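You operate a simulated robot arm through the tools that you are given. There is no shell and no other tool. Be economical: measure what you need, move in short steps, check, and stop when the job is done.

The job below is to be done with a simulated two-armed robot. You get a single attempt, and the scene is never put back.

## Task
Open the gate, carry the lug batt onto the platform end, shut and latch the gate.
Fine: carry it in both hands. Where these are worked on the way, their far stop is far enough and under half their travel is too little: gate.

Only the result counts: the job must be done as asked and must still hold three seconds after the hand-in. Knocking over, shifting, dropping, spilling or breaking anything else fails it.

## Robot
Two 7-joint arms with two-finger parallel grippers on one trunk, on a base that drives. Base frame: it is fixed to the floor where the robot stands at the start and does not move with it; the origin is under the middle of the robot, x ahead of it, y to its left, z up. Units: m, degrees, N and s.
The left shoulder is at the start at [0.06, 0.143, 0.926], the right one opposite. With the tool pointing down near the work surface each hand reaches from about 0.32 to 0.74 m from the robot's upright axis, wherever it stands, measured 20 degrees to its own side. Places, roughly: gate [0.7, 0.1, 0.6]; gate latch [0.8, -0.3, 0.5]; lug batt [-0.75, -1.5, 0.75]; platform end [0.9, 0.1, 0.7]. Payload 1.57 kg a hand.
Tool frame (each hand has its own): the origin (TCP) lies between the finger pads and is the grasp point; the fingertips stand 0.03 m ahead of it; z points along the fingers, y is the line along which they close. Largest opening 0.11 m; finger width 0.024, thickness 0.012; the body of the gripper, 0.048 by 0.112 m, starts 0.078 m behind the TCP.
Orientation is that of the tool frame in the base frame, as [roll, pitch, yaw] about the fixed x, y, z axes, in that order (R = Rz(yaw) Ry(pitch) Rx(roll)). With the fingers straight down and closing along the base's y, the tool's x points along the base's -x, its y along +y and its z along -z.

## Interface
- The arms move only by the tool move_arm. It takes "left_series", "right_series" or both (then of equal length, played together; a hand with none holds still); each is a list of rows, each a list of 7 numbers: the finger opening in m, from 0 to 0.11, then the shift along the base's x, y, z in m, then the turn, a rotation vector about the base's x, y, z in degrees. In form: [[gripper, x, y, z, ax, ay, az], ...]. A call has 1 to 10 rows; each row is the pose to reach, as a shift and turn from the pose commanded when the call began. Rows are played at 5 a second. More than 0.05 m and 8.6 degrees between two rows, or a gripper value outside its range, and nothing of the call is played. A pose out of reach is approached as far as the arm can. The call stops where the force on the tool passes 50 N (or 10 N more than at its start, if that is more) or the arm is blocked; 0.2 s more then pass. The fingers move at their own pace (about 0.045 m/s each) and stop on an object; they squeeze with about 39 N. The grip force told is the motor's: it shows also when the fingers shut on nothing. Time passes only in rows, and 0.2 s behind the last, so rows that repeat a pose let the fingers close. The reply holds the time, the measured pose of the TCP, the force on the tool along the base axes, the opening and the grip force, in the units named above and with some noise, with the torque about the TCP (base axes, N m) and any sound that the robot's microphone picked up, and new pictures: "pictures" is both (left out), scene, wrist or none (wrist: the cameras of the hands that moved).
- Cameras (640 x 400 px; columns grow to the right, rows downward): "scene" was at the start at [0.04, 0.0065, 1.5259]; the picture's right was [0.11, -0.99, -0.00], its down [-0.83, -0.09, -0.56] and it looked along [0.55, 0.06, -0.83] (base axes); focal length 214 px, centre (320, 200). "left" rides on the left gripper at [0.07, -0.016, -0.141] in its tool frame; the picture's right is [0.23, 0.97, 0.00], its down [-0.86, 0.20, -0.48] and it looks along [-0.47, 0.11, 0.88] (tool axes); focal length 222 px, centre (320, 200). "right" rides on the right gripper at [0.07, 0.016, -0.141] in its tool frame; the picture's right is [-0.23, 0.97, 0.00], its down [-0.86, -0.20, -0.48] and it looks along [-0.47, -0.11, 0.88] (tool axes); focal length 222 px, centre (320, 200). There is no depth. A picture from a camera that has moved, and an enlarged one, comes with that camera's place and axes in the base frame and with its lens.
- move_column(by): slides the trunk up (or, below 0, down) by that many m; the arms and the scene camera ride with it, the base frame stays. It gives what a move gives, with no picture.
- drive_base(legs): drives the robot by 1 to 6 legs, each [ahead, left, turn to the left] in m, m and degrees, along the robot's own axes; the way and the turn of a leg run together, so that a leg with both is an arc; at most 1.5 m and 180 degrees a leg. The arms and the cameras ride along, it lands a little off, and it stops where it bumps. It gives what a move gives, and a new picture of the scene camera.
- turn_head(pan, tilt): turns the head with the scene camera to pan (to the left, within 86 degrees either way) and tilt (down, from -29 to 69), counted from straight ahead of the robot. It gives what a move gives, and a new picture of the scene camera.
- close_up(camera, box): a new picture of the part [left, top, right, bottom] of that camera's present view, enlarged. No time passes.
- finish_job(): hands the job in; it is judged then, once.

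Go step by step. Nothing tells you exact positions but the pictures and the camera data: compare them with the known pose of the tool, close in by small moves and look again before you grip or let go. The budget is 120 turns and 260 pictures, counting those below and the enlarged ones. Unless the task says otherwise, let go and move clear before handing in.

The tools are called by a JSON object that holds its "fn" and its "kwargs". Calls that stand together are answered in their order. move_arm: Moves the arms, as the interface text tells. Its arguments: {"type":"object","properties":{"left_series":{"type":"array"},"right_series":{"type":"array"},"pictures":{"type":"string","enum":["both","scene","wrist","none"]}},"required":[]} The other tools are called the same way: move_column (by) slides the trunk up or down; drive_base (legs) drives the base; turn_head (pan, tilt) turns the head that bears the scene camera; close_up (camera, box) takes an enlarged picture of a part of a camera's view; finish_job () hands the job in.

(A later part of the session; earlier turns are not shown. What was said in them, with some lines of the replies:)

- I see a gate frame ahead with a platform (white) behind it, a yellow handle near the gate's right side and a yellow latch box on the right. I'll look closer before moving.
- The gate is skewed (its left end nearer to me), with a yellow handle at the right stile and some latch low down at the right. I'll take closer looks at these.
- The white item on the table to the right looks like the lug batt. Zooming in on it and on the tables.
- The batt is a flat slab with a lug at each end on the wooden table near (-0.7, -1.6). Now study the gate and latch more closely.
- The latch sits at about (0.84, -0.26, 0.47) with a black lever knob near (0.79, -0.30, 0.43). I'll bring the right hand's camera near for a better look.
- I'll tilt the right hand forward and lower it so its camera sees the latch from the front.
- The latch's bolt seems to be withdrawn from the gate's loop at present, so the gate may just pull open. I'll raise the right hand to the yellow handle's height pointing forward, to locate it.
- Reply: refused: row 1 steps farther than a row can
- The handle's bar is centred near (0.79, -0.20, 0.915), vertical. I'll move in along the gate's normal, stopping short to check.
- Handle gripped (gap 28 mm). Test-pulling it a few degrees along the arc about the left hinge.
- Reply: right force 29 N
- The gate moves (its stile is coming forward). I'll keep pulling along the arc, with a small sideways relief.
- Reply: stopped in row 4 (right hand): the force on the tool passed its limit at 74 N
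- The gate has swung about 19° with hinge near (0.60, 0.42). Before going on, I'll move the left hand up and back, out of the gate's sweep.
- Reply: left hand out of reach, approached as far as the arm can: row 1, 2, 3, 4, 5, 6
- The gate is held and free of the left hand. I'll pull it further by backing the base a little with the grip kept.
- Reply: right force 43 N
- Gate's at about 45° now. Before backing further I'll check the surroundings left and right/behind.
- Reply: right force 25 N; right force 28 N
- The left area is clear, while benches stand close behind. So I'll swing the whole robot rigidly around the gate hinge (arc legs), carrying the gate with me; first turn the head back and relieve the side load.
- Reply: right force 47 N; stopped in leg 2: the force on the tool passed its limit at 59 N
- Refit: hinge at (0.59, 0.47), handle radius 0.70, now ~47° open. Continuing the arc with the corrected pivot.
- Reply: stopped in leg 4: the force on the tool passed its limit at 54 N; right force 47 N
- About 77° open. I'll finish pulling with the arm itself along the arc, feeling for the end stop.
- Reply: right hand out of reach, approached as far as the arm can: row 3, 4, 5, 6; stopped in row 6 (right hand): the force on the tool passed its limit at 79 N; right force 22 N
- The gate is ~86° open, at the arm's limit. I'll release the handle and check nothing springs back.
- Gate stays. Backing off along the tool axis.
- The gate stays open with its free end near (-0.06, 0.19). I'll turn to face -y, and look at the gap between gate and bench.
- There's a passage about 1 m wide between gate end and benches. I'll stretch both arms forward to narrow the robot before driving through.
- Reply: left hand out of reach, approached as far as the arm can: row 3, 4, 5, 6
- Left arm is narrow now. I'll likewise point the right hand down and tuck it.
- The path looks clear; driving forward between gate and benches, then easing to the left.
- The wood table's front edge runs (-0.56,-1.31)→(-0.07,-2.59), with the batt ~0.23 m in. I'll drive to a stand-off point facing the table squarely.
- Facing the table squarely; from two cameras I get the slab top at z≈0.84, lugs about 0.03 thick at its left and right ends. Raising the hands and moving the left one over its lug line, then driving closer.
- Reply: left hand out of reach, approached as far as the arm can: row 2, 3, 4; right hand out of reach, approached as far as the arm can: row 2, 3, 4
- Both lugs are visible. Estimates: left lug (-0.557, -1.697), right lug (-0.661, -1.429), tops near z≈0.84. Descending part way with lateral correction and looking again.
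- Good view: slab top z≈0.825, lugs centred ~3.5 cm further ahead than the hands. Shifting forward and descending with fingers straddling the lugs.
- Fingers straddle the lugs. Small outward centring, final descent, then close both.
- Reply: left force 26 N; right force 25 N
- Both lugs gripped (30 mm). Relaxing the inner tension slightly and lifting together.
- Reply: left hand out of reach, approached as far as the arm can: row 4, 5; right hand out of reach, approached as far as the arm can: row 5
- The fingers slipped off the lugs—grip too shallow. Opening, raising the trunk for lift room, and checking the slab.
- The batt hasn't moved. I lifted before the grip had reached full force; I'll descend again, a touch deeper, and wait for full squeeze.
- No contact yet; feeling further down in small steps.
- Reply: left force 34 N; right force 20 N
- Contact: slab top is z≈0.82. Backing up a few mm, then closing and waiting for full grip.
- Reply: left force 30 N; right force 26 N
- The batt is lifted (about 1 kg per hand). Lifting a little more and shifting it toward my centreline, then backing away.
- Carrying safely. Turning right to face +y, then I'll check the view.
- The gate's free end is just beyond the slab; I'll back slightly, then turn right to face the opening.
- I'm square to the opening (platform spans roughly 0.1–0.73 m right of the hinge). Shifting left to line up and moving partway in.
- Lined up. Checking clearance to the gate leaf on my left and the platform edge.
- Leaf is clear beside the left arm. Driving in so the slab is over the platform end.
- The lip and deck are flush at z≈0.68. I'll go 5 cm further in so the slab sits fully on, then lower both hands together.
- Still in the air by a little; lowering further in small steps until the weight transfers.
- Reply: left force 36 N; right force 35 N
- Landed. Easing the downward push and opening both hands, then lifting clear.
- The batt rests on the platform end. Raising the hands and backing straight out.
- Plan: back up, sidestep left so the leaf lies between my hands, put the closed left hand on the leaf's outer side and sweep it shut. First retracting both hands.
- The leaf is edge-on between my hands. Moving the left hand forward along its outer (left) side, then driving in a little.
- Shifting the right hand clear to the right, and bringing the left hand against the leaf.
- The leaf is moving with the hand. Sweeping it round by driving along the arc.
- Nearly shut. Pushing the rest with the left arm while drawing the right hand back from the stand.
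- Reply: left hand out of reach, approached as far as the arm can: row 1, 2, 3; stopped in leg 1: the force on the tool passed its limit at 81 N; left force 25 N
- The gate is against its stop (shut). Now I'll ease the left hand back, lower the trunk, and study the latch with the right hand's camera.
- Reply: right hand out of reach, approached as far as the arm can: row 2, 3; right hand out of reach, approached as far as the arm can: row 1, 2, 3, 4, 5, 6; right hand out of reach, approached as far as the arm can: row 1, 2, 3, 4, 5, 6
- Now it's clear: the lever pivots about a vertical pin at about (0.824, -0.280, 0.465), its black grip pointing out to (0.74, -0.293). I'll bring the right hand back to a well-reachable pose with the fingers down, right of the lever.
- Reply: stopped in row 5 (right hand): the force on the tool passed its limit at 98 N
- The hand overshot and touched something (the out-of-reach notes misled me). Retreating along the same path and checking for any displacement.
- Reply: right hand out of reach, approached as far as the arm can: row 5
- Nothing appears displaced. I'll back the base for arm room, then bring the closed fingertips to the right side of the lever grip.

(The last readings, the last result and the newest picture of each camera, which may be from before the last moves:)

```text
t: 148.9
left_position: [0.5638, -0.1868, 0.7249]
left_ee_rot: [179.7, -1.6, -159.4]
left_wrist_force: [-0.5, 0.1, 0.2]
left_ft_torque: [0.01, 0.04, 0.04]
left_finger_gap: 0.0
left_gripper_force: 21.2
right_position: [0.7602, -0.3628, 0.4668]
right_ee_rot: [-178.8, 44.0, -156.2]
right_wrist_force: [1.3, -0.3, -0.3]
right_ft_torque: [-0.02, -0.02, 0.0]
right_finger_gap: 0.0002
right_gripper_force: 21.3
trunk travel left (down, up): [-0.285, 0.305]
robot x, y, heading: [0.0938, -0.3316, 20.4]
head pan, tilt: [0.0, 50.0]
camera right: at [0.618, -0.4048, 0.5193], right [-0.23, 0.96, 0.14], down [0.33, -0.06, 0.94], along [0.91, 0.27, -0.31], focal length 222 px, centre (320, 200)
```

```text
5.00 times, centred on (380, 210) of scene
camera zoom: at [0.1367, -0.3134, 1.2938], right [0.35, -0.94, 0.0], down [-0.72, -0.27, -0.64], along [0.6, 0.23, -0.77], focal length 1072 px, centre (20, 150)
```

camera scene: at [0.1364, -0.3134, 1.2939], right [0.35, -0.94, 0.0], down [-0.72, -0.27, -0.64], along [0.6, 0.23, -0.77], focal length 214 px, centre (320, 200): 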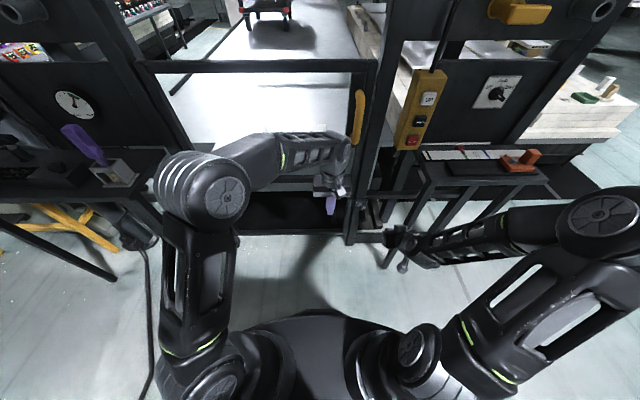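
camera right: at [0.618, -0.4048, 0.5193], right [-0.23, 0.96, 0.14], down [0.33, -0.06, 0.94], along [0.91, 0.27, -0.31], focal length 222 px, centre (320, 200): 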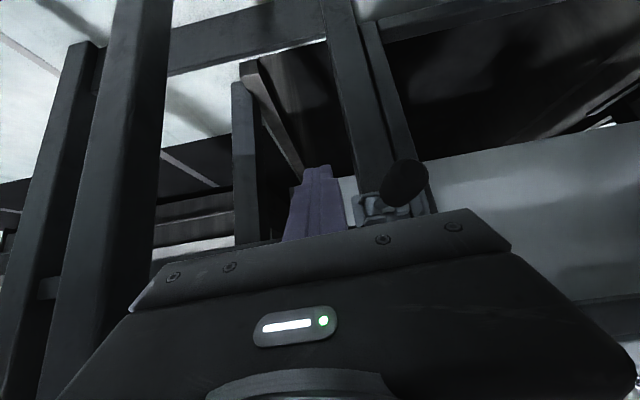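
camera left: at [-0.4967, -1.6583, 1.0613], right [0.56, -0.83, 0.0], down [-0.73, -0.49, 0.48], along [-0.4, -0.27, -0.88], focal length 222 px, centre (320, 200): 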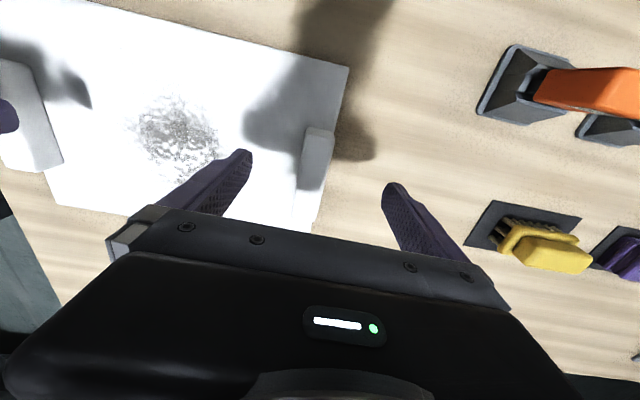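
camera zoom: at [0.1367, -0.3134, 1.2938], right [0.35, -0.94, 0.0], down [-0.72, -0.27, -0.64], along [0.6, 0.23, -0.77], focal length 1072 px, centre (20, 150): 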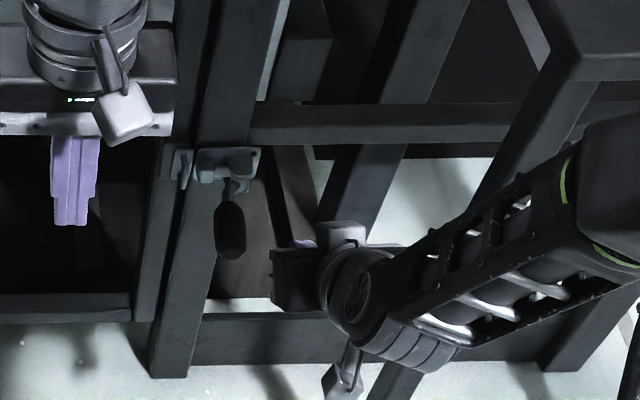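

Pushing the lever leftward (towards the gate) gently.

{"fn": "move_arm", "kwargs": {"right_series": [[0.0, -0.005, 0.014, 0.0, 0, 0, 0], [0.0, -0.01, 0.028, 0.0, 0, 0, 0], [0.0, -0.015, 0.042, 0.0, 0, 0, 0], [0.0, -0.02, 0.056, 0.0, 0, 0, 0]], "pictures": "wrist"}}

{"fn": "close_up", "kwargs": {"camera": "scene", "box": [330, 170, 430, 250]}}

```text
t: 149.9
left_position: [0.5651, -0.1913, 0.7268]
left_ee_rot: [179.6, -1.6, -159.6]
left_wrist_force: [0.4, -0.4, 0.2]
left_ft_torque: [0.01, 0.02, -0.02]
left_finger_gap: 0.0
left_gripper_force: 21.1
right_position: [0.7434, -0.322, 0.4664]
right_ee_rot: [-178.2, 44.1, -157.1]
right_wrist_force: [12.7, -38.8, 4.1]
right_ft_torque: [-0.28, -0.18, -0.91]
right_finger_gap: 0.0
right_gripper_force: 20.8
trunk travel left (down, up): [-0.285, 0.305]
robot x, y, heading: [0.0897, -0.331, 20.5]
head pan, tilt: [0.0, 50.0]
camera right: at [0.5998, -0.3604, 0.5186], right [-0.21, 0.97, 0.14], down [0.33, -0.06, 0.94], along [0.92, 0.24, -0.3], focal length 222 px, centre (320, 200)
```

right: 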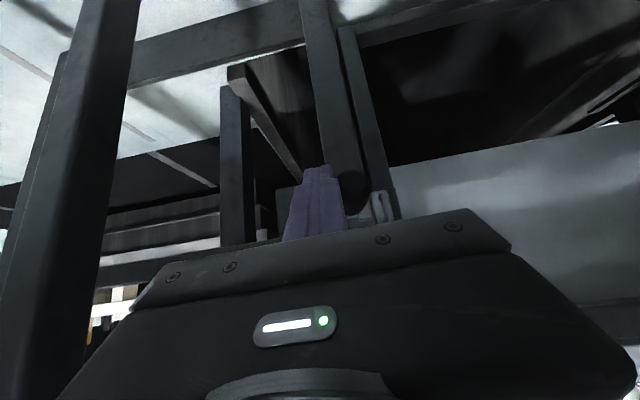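

```text
5.00 times, centred on (380, 210) of scene
camera zoom: at [0.1373, -0.3162, 1.2939], right [0.35, -0.94, 0.0], down [-0.72, -0.27, -0.64], along [0.6, 0.23, -0.77], focal length 1072 px, centre (20, 150)
```

zoom: 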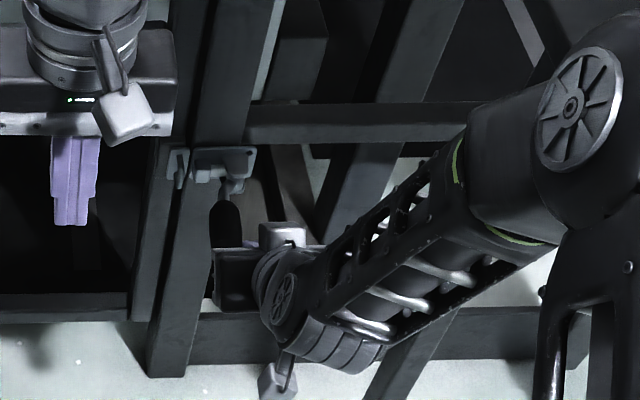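

The lever resists leftward (38 N, no motion), so that's its end position; latching should be to the right. Backing off and going round to its left side, moving the left hand out of the way.

{"fn": "move_arm", "kwargs": {"left_series": [[0.0, -0.012, 0.03, 0.01, 0, 0, 0], [0.0, -0.022, 0.06, 0.02, 0, 0, 0], [0.0, -0.034, 0.09, 0.03, 0, 0, 0], [0.0, -0.045, 0.12, 0.04, 0, 0, 0]], "right_series": [[0.0, 0.01, -0.025, 0.0, 0, 0, 0], [0.0, -0.03, -0.04, 0.0, 0, 0, 0], [0.0, -0.07, -0.055, 0.0, 0, 0, 0], [0.0, -0.11, -0.07, 0.0, 0, 0, 0]], "pictures": "none"}}

{"fn": "move_arm", "kwargs": {"right_series": [[0.0, -0.015, 0.043, 0.0, 0, 0, 0], [0.0, -0.03, 0.086, 0.0, 0, 0, 0], [0.0, -0.042, 0.118, 0.0, 0, 0, 0]], "pictures": "wrist"}}

{"fn": "close_up", "kwargs": {"camera": "scene", "box": [310, 170, 430, 260]}}

```text
t: 150.9
left_position: [0.5173, -0.0676, 0.766]
left_ee_rot: [179.5, -1.6, -159.5]
left_wrist_force: [-0.4, -0.4, -0.7]
left_ft_torque: [-0.02, 0.0, -0.02]
left_finger_gap: 0.0002
left_gripper_force: 20.8
right_position: [0.6298, -0.3754, 0.4664]
right_ee_rot: [-178.9, 44.0, -156.0]
right_wrist_force: [0.3, 0.3, 0.2]
right_ft_torque: [-0.03, -0.01, 0.03]
right_finger_gap: 0.0001
right_gripper_force: 21.7
trunk travel left (down, up): [-0.285, 0.305]
robot x, y, heading: [0.0903, -0.3277, 20.6]
head pan, tilt: [0.0, 50.0]
```

```text
t: 151.8
left_position: [0.5176, -0.0691, 0.7658]
left_ee_rot: [179.6, -1.6, -159.6]
left_wrist_force: [0.4, 0.6, -0.1]
left_ft_torque: [0.0, 0.02, 0.01]
left_finger_gap: 0.0
left_gripper_force: 21.2
right_position: [0.5865, -0.26, 0.4662]
right_ee_rot: [-178.7, 43.9, -156.1]
right_wrist_force: [0.3, 0.4, 0.1]
right_ft_torque: [0.02, -0.03, 0.01]
right_finger_gap: 0.0
right_gripper_force: 21.2
trunk travel left (down, up): [-0.285, 0.305]
robot x, y, heading: [0.0943, -0.3279, 20.6]
head pan, tilt: [0.0, 50.0]
camera right: at [0.4441, -0.3024, 0.5189], right [-0.23, 0.96, 0.14], down [0.33, -0.06, 0.94], along [0.91, 0.26, -0.31], focal length 222 px, centre (320, 200)
```

right: 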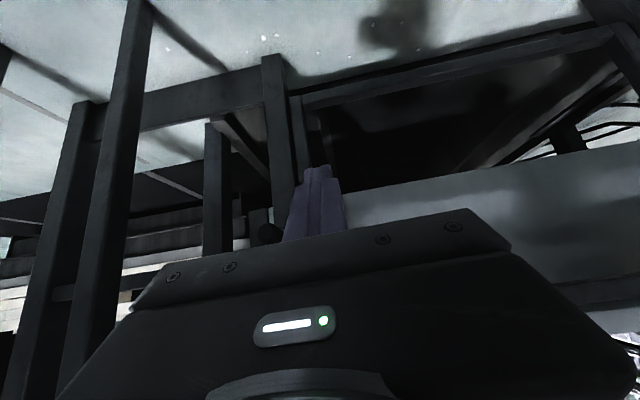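

```text
4.44 times, centred on (370, 215) of scene
camera zoom: at [0.1366, -0.3133, 1.2938], right [0.35, -0.94, 0.0], down [-0.72, -0.27, -0.64], along [0.6, 0.23, -0.77], focal length 953 px, centre (98, 133)
```

zoom: 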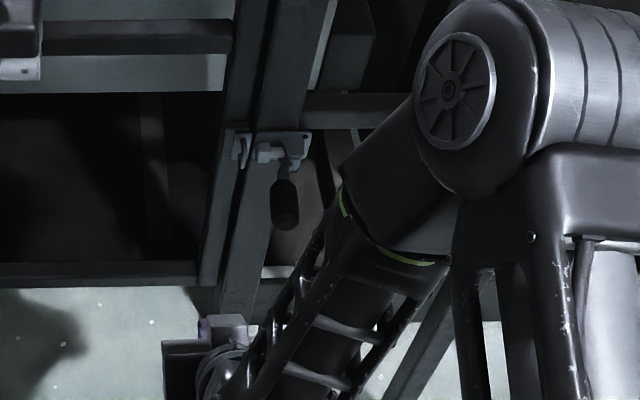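

{"fn": "move_arm", "kwargs": {"right_series": [[0.0, 0.04, 0.002, 0.0, 0, 0, 0], [0.0, 0.08, 0.005, 0.0, 0, 0, 0], [0.0, 0.12, 0.008, 0.0, 0, 0, 0], [0.0, 0.146, 0.01, 0.0, 0, 0, 0]], "pictures": "wrist"}}

{"fn": "close_up", "kwargs": {"camera": "scene", "box": [330, 180, 410, 240]}}

```text
t: 152.8
left_position: [0.5183, -0.0694, 0.766]
left_ee_rot: [179.5, -1.7, -159.4]
left_wrist_force: [0.4, 0.5, 0.2]
left_ft_torque: [0.03, -0.01, 0.01]
left_finger_gap: 0.0
left_gripper_force: 21.2
right_position: [0.7311, -0.2505, 0.4658]
right_ee_rot: [-178.8, 43.9, -156.2]
right_wrist_force: [-0.2, 0.9, 0.0]
right_ft_torque: [0.05, -0.02, -0.04]
right_finger_gap: 0.0
right_gripper_force: 21.9
trunk travel left (down, up): [-0.285, 0.305]
robot x, y, heading: [0.092, -0.3247, 20.7]
head pan, tilt: [0.0, 50.0]
camera right: at [0.5897, -0.2933, 0.5192], right [-0.23, 0.96, 0.14], down [0.33, -0.06, 0.94], along [0.91, 0.27, -0.31], focal length 222 px, centre (320, 200)
```

right: 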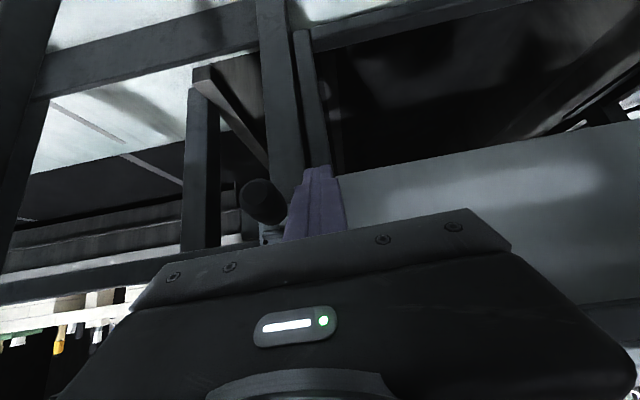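

```text
6.67 times, centred on (370, 210) of scene
camera zoom: at [0.1367, -0.3133, 1.2938], right [0.35, -0.94, 0.0], down [-0.72, -0.27, -0.64], along [0.6, 0.23, -0.77], focal length 1430 px, centre (-13, 133)
```

zoom: 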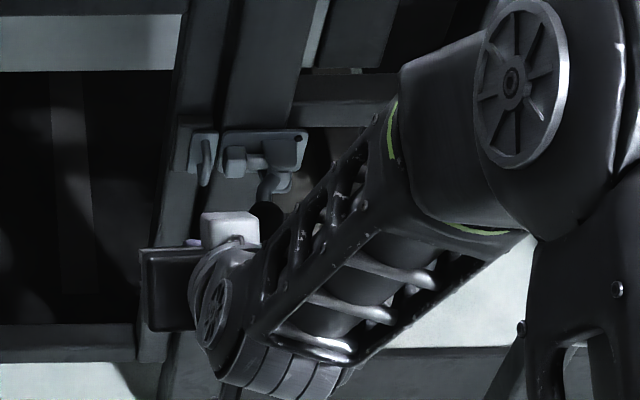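

Fingertip is left of the grip; pushing it to the right gently.

{"fn": "move_arm", "kwargs": {"right_series": [[0.0, 0.005, -0.014, 0.0, 0, 0, 0], [0.0, 0.01, -0.028, 0.0, 0, 0, 0], [0.0, 0.016, -0.042, 0.0, 0, 0, 0], [0.0, 0.023, -0.056, 0.0, 0, 0, 0], [0.0, 0.03, -0.068, 0.0, 0, 0, 0]], "pictures": "wrist"}}

{"fn": "close_up", "kwargs": {"camera": "scene", "box": [330, 180, 410, 240]}}

```text
t: 153.9
left_position: [0.5176, -0.0695, 0.7662]
left_ee_rot: [179.6, -1.6, -159.5]
left_wrist_force: [-0.5, -0.1, -0.3]
left_ft_torque: [-0.01, 0.0, 0.0]
left_finger_gap: 0.0
left_gripper_force: 21.4
right_position: [0.7637, -0.3189, 0.4667]
right_ee_rot: [-178.8, 44.0, -156.2]
right_wrist_force: [-2.1, -0.1, -2.1]
right_ft_torque: [-0.03, 0.1, 0.0]
right_finger_gap: 0.0001
right_gripper_force: 21.8
trunk travel left (down, up): [-0.285, 0.305]
robot x, y, heading: [0.0901, -0.3279, 20.7]
head pan, tilt: [0.0, 50.0]
camera right: at [0.6215, -0.3609, 0.5182], right [-0.23, 0.96, 0.14], down [0.33, -0.06, 0.94], along [0.91, 0.26, -0.31], focal length 222 px, centre (320, 200)
```

right: 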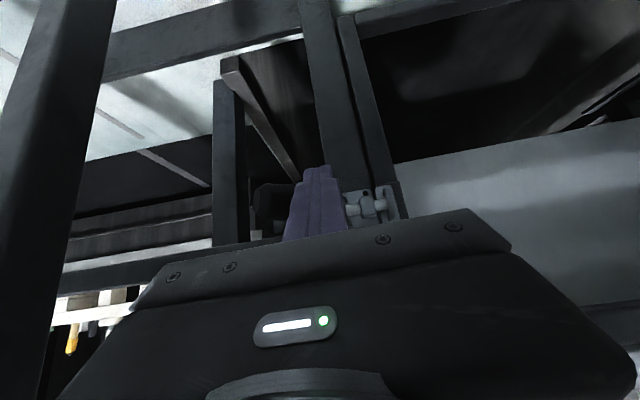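

```text
6.67 times, centred on (370, 210) of scene
camera zoom: at [0.1368, -0.3134, 1.2938], right [0.35, -0.94, 0.0], down [-0.72, -0.27, -0.64], along [0.6, 0.23, -0.77], focal length 1430 px, centre (-13, 133)
```

zoom: 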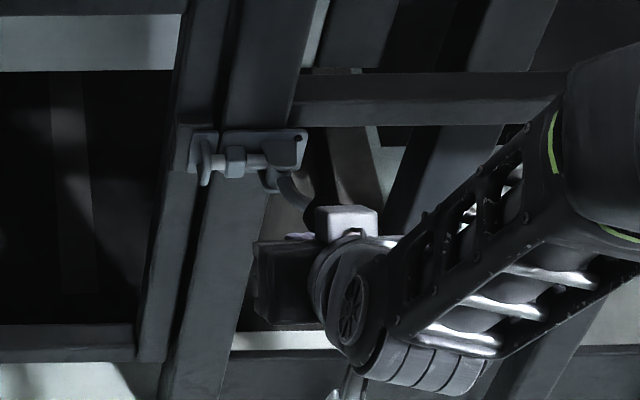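

The bolt is extending through the guide into the gate's loop. Pushing the lever on round to its stop.

{"fn": "move_arm", "kwargs": {"right_series": [[0.0, 0.012, -0.013, 0.0, 0, 0, 0], [0.0, 0.026, -0.023, 0.0, 0, 0, 0], [0.0, 0.041, -0.03, 0.0, 0, 0, 0], [0.0, 0.056, -0.034, 0.0, 0, 0, 0]], "pictures": "wrist"}}

{"fn": "close_up", "kwargs": {"camera": "right", "box": [280, 140, 440, 240]}}

{"fn": "close_up", "kwargs": {"camera": "scene", "box": [330, 180, 410, 240]}}

```text
t: 154.9
left_position: [0.5163, -0.0686, 0.7651]
left_ee_rot: [179.6, -1.5, -159.5]
left_wrist_force: [-0.3, -0.9, 0.8]
left_ft_torque: [-0.02, -0.03, 0.02]
left_finger_gap: 0.0
left_gripper_force: 21.6
right_position: [0.8102, -0.3507, 0.4601]
right_ee_rot: [-179.2, 42.9, -156.3]
right_wrist_force: [-37.0, -3.0, -6.3]
right_ft_torque: [-0.06, 0.46, 0.2]
right_finger_gap: 0.0
right_gripper_force: 21.4
trunk travel left (down, up): [-0.285, 0.305]
robot x, y, heading: [0.0901, -0.3289, 20.8]
head pan, tilt: [0.0, 50.0]
camera right: at [0.6692, -0.3941, 0.5157], right [-0.23, 0.96, 0.14], down [0.35, -0.06, 0.93], along [0.91, 0.27, -0.33], focal length 222 px, centre (320, 200)
```

right: 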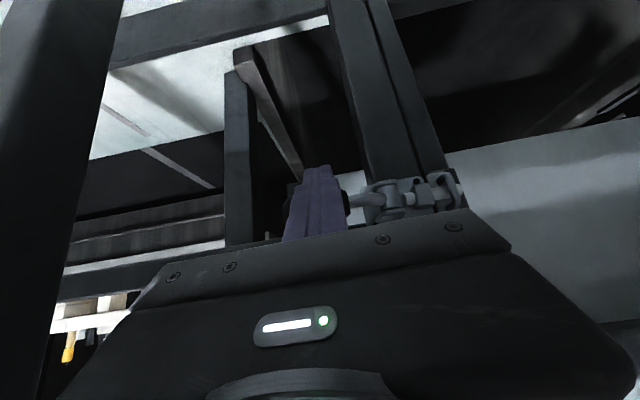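

```text
4.00 times, centred on (360, 190) of right
camera zoom: at [0.6692, -0.3941, 0.5157], right [-0.23, 0.96, 0.14], down [0.35, -0.06, 0.93], along [0.91, 0.27, -0.33], focal length 888 px, centre (160, 240)
```

zoom: 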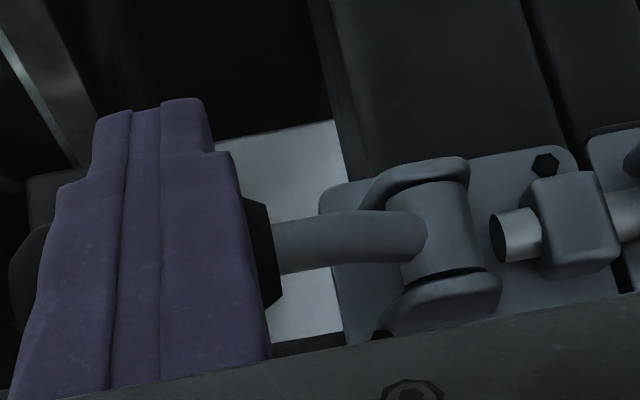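

```text
6.67 times, centred on (370, 210) of scene
camera zoom: at [0.1349, -0.3135, 1.2937], right [0.35, -0.94, 0.0], down [-0.72, -0.27, -0.64], along [0.6, 0.23, -0.77], focal length 1430 px, centre (-13, 133)
```

zoom: 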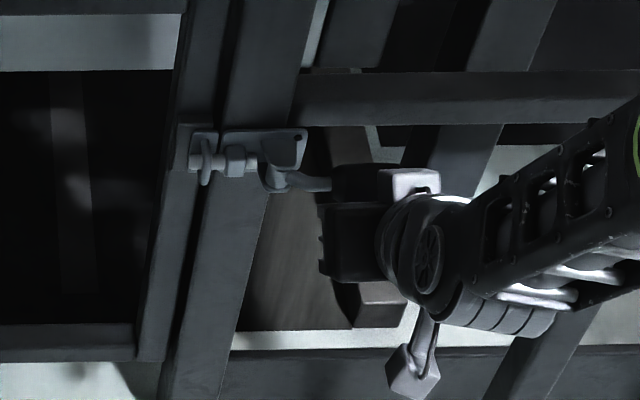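

The lever is at its stop and the bolt has passed into the gate loop. Withdrawing the hand straight out and checking.

{"fn": "move_arm", "kwargs": {"right_series": [[0.0, -0.03, -0.01, 0.0, 0, 0, 0], [0.0, -0.065, -0.023, 0.0, 0, 0, 0], [0.0, -0.1, -0.036, 0.0, 0, 0, 0], [0.0, -0.14, -0.05, 0.0, 0, 0, 0]], "pictures": "none"}}

{"fn": "close_up", "kwargs": {"camera": "scene", "box": [330, 180, 410, 240]}}

{"fn": "close_up", "kwargs": {"camera": "right", "box": [260, 120, 460, 240]}}

```text
t: 155.9
left_position: [0.5172, -0.068, 0.765]
left_ee_rot: [179.5, -1.6, -159.4]
left_wrist_force: [-0.1, 0.2, 0.3]
left_ft_torque: [-0.02, -0.01, -0.01]
left_finger_gap: 0.0002
left_gripper_force: 21.6
right_position: [0.6785, -0.4016, 0.4682]
right_ee_rot: [-178.7, 44.1, -156.0]
right_wrist_force: [0.2, 0.3, 0.3]
right_ft_torque: [-0.01, -0.01, 0.05]
right_finger_gap: 0.0
right_gripper_force: 21.6
trunk travel left (down, up): [-0.285, 0.305]
robot x, y, heading: [0.0947, -0.3294, 20.7]
head pan, tilt: [0.0, 50.0]
```

```text
6.67 times, centred on (370, 210) of scene
camera zoom: at [0.1366, -0.3133, 1.2939], right [0.35, -0.94, 0.0], down [-0.72, -0.27, -0.64], along [0.6, 0.23, -0.77], focal length 1430 px, centre (-13, 133)
```

zoom: 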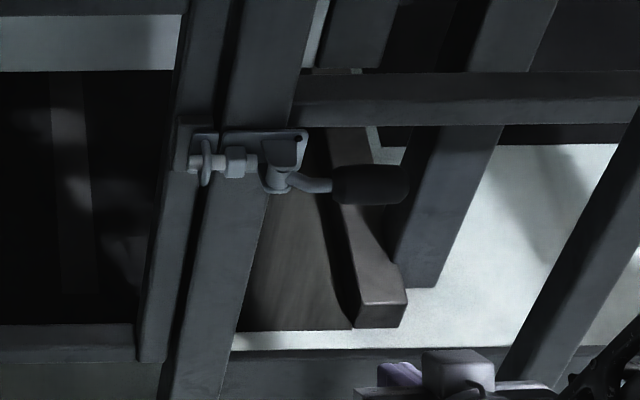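

```text
3.20 times, centred on (360, 180) of right
camera zoom: at [0.5361, -0.4438, 0.5202], right [-0.23, 0.96, 0.14], down [0.33, -0.06, 0.94], along [0.91, 0.27, -0.3], focal length 711 px, centre (192, 264)
```

zoom: 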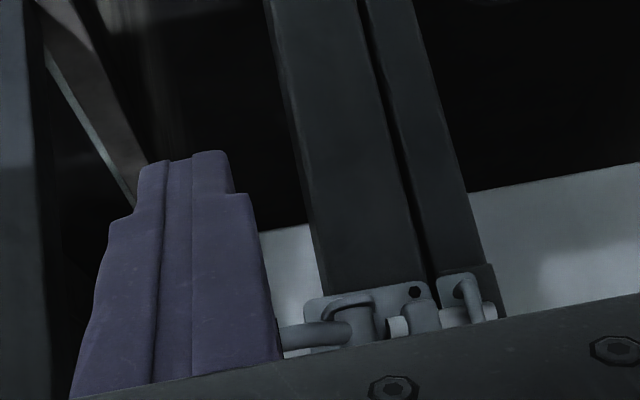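

The bolt is through the loop and the lever stays over. Backing the robot clear and taking a last look at the whole.

{"fn": "drive_base", "kwargs": {"legs": [[-0.15, 0, 0]]}}

{"fn": "close_up", "kwargs": {"camera": "scene", "box": [160, 0, 480, 240]}}

```text
t: 157.3
left_position: [0.3764, -0.1217, 0.7654]
left_ee_rot: [179.6, -1.6, -159.5]
left_wrist_force: [0.6, 0.3, -0.4]
left_ft_torque: [-0.04, 0.0, -0.02]
left_finger_gap: 0.0
left_gripper_force: 21.5
right_position: [0.5373, -0.4545, 0.4669]
right_ee_rot: [-178.9, 44.0, -156.2]
right_wrist_force: [-0.4, 0.0, 0.7]
right_ft_torque: [-0.02, -0.01, -0.02]
right_finger_gap: 0.0
right_gripper_force: 20.8
trunk travel left (down, up): [-0.285, 0.305]
robot x, y, heading: [-0.0469, -0.3821, 20.9]
head pan, tilt: [0.0, 50.0]
camera scene: at [-0.0044, -0.3666, 1.2939], right [0.35, -0.94, 0.0], down [-0.72, -0.27, -0.64], along [0.6, 0.23, -0.77], focal length 214 px, centre (320, 200)
```

scene: 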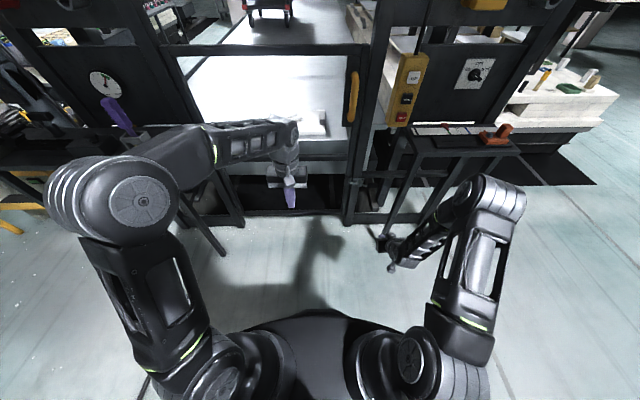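

```text
1.67 times, centred on (320, 120) of scene
camera zoom: at [-0.0044, -0.3666, 1.2939], right [0.35, -0.94, 0.0], down [-0.72, -0.27, -0.64], along [0.6, 0.23, -0.77], focal length 358 px, centre (320, 333)
```

zoom: 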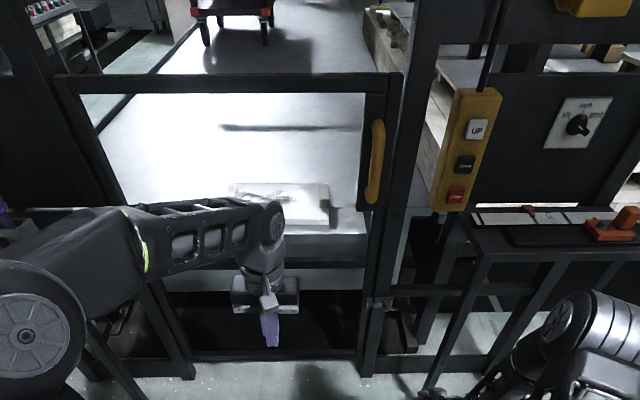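

The gate is shut and latched, the batt is on the platform end behind it, and both hands are clear. Handing in.

{"fn": "finish_job", "kwargs": {}}

```text
The job is handed in.
```

I opened the gate to about 86°, carried the lug batt in both hands onto the platform end, and shut and latched the gate. The bolt was through the gate's loop at my last look.

- **First lift:** my first grip on the batt's lugs slipped off as I lifted. The batt did not move on the table, and the second grip held all the way.
- **Right-hand knock:** while moving to the latch, the right hand hit something near the control post hard (98 N). I backed off, and close-up pictures afterwards showed nothing shifted.
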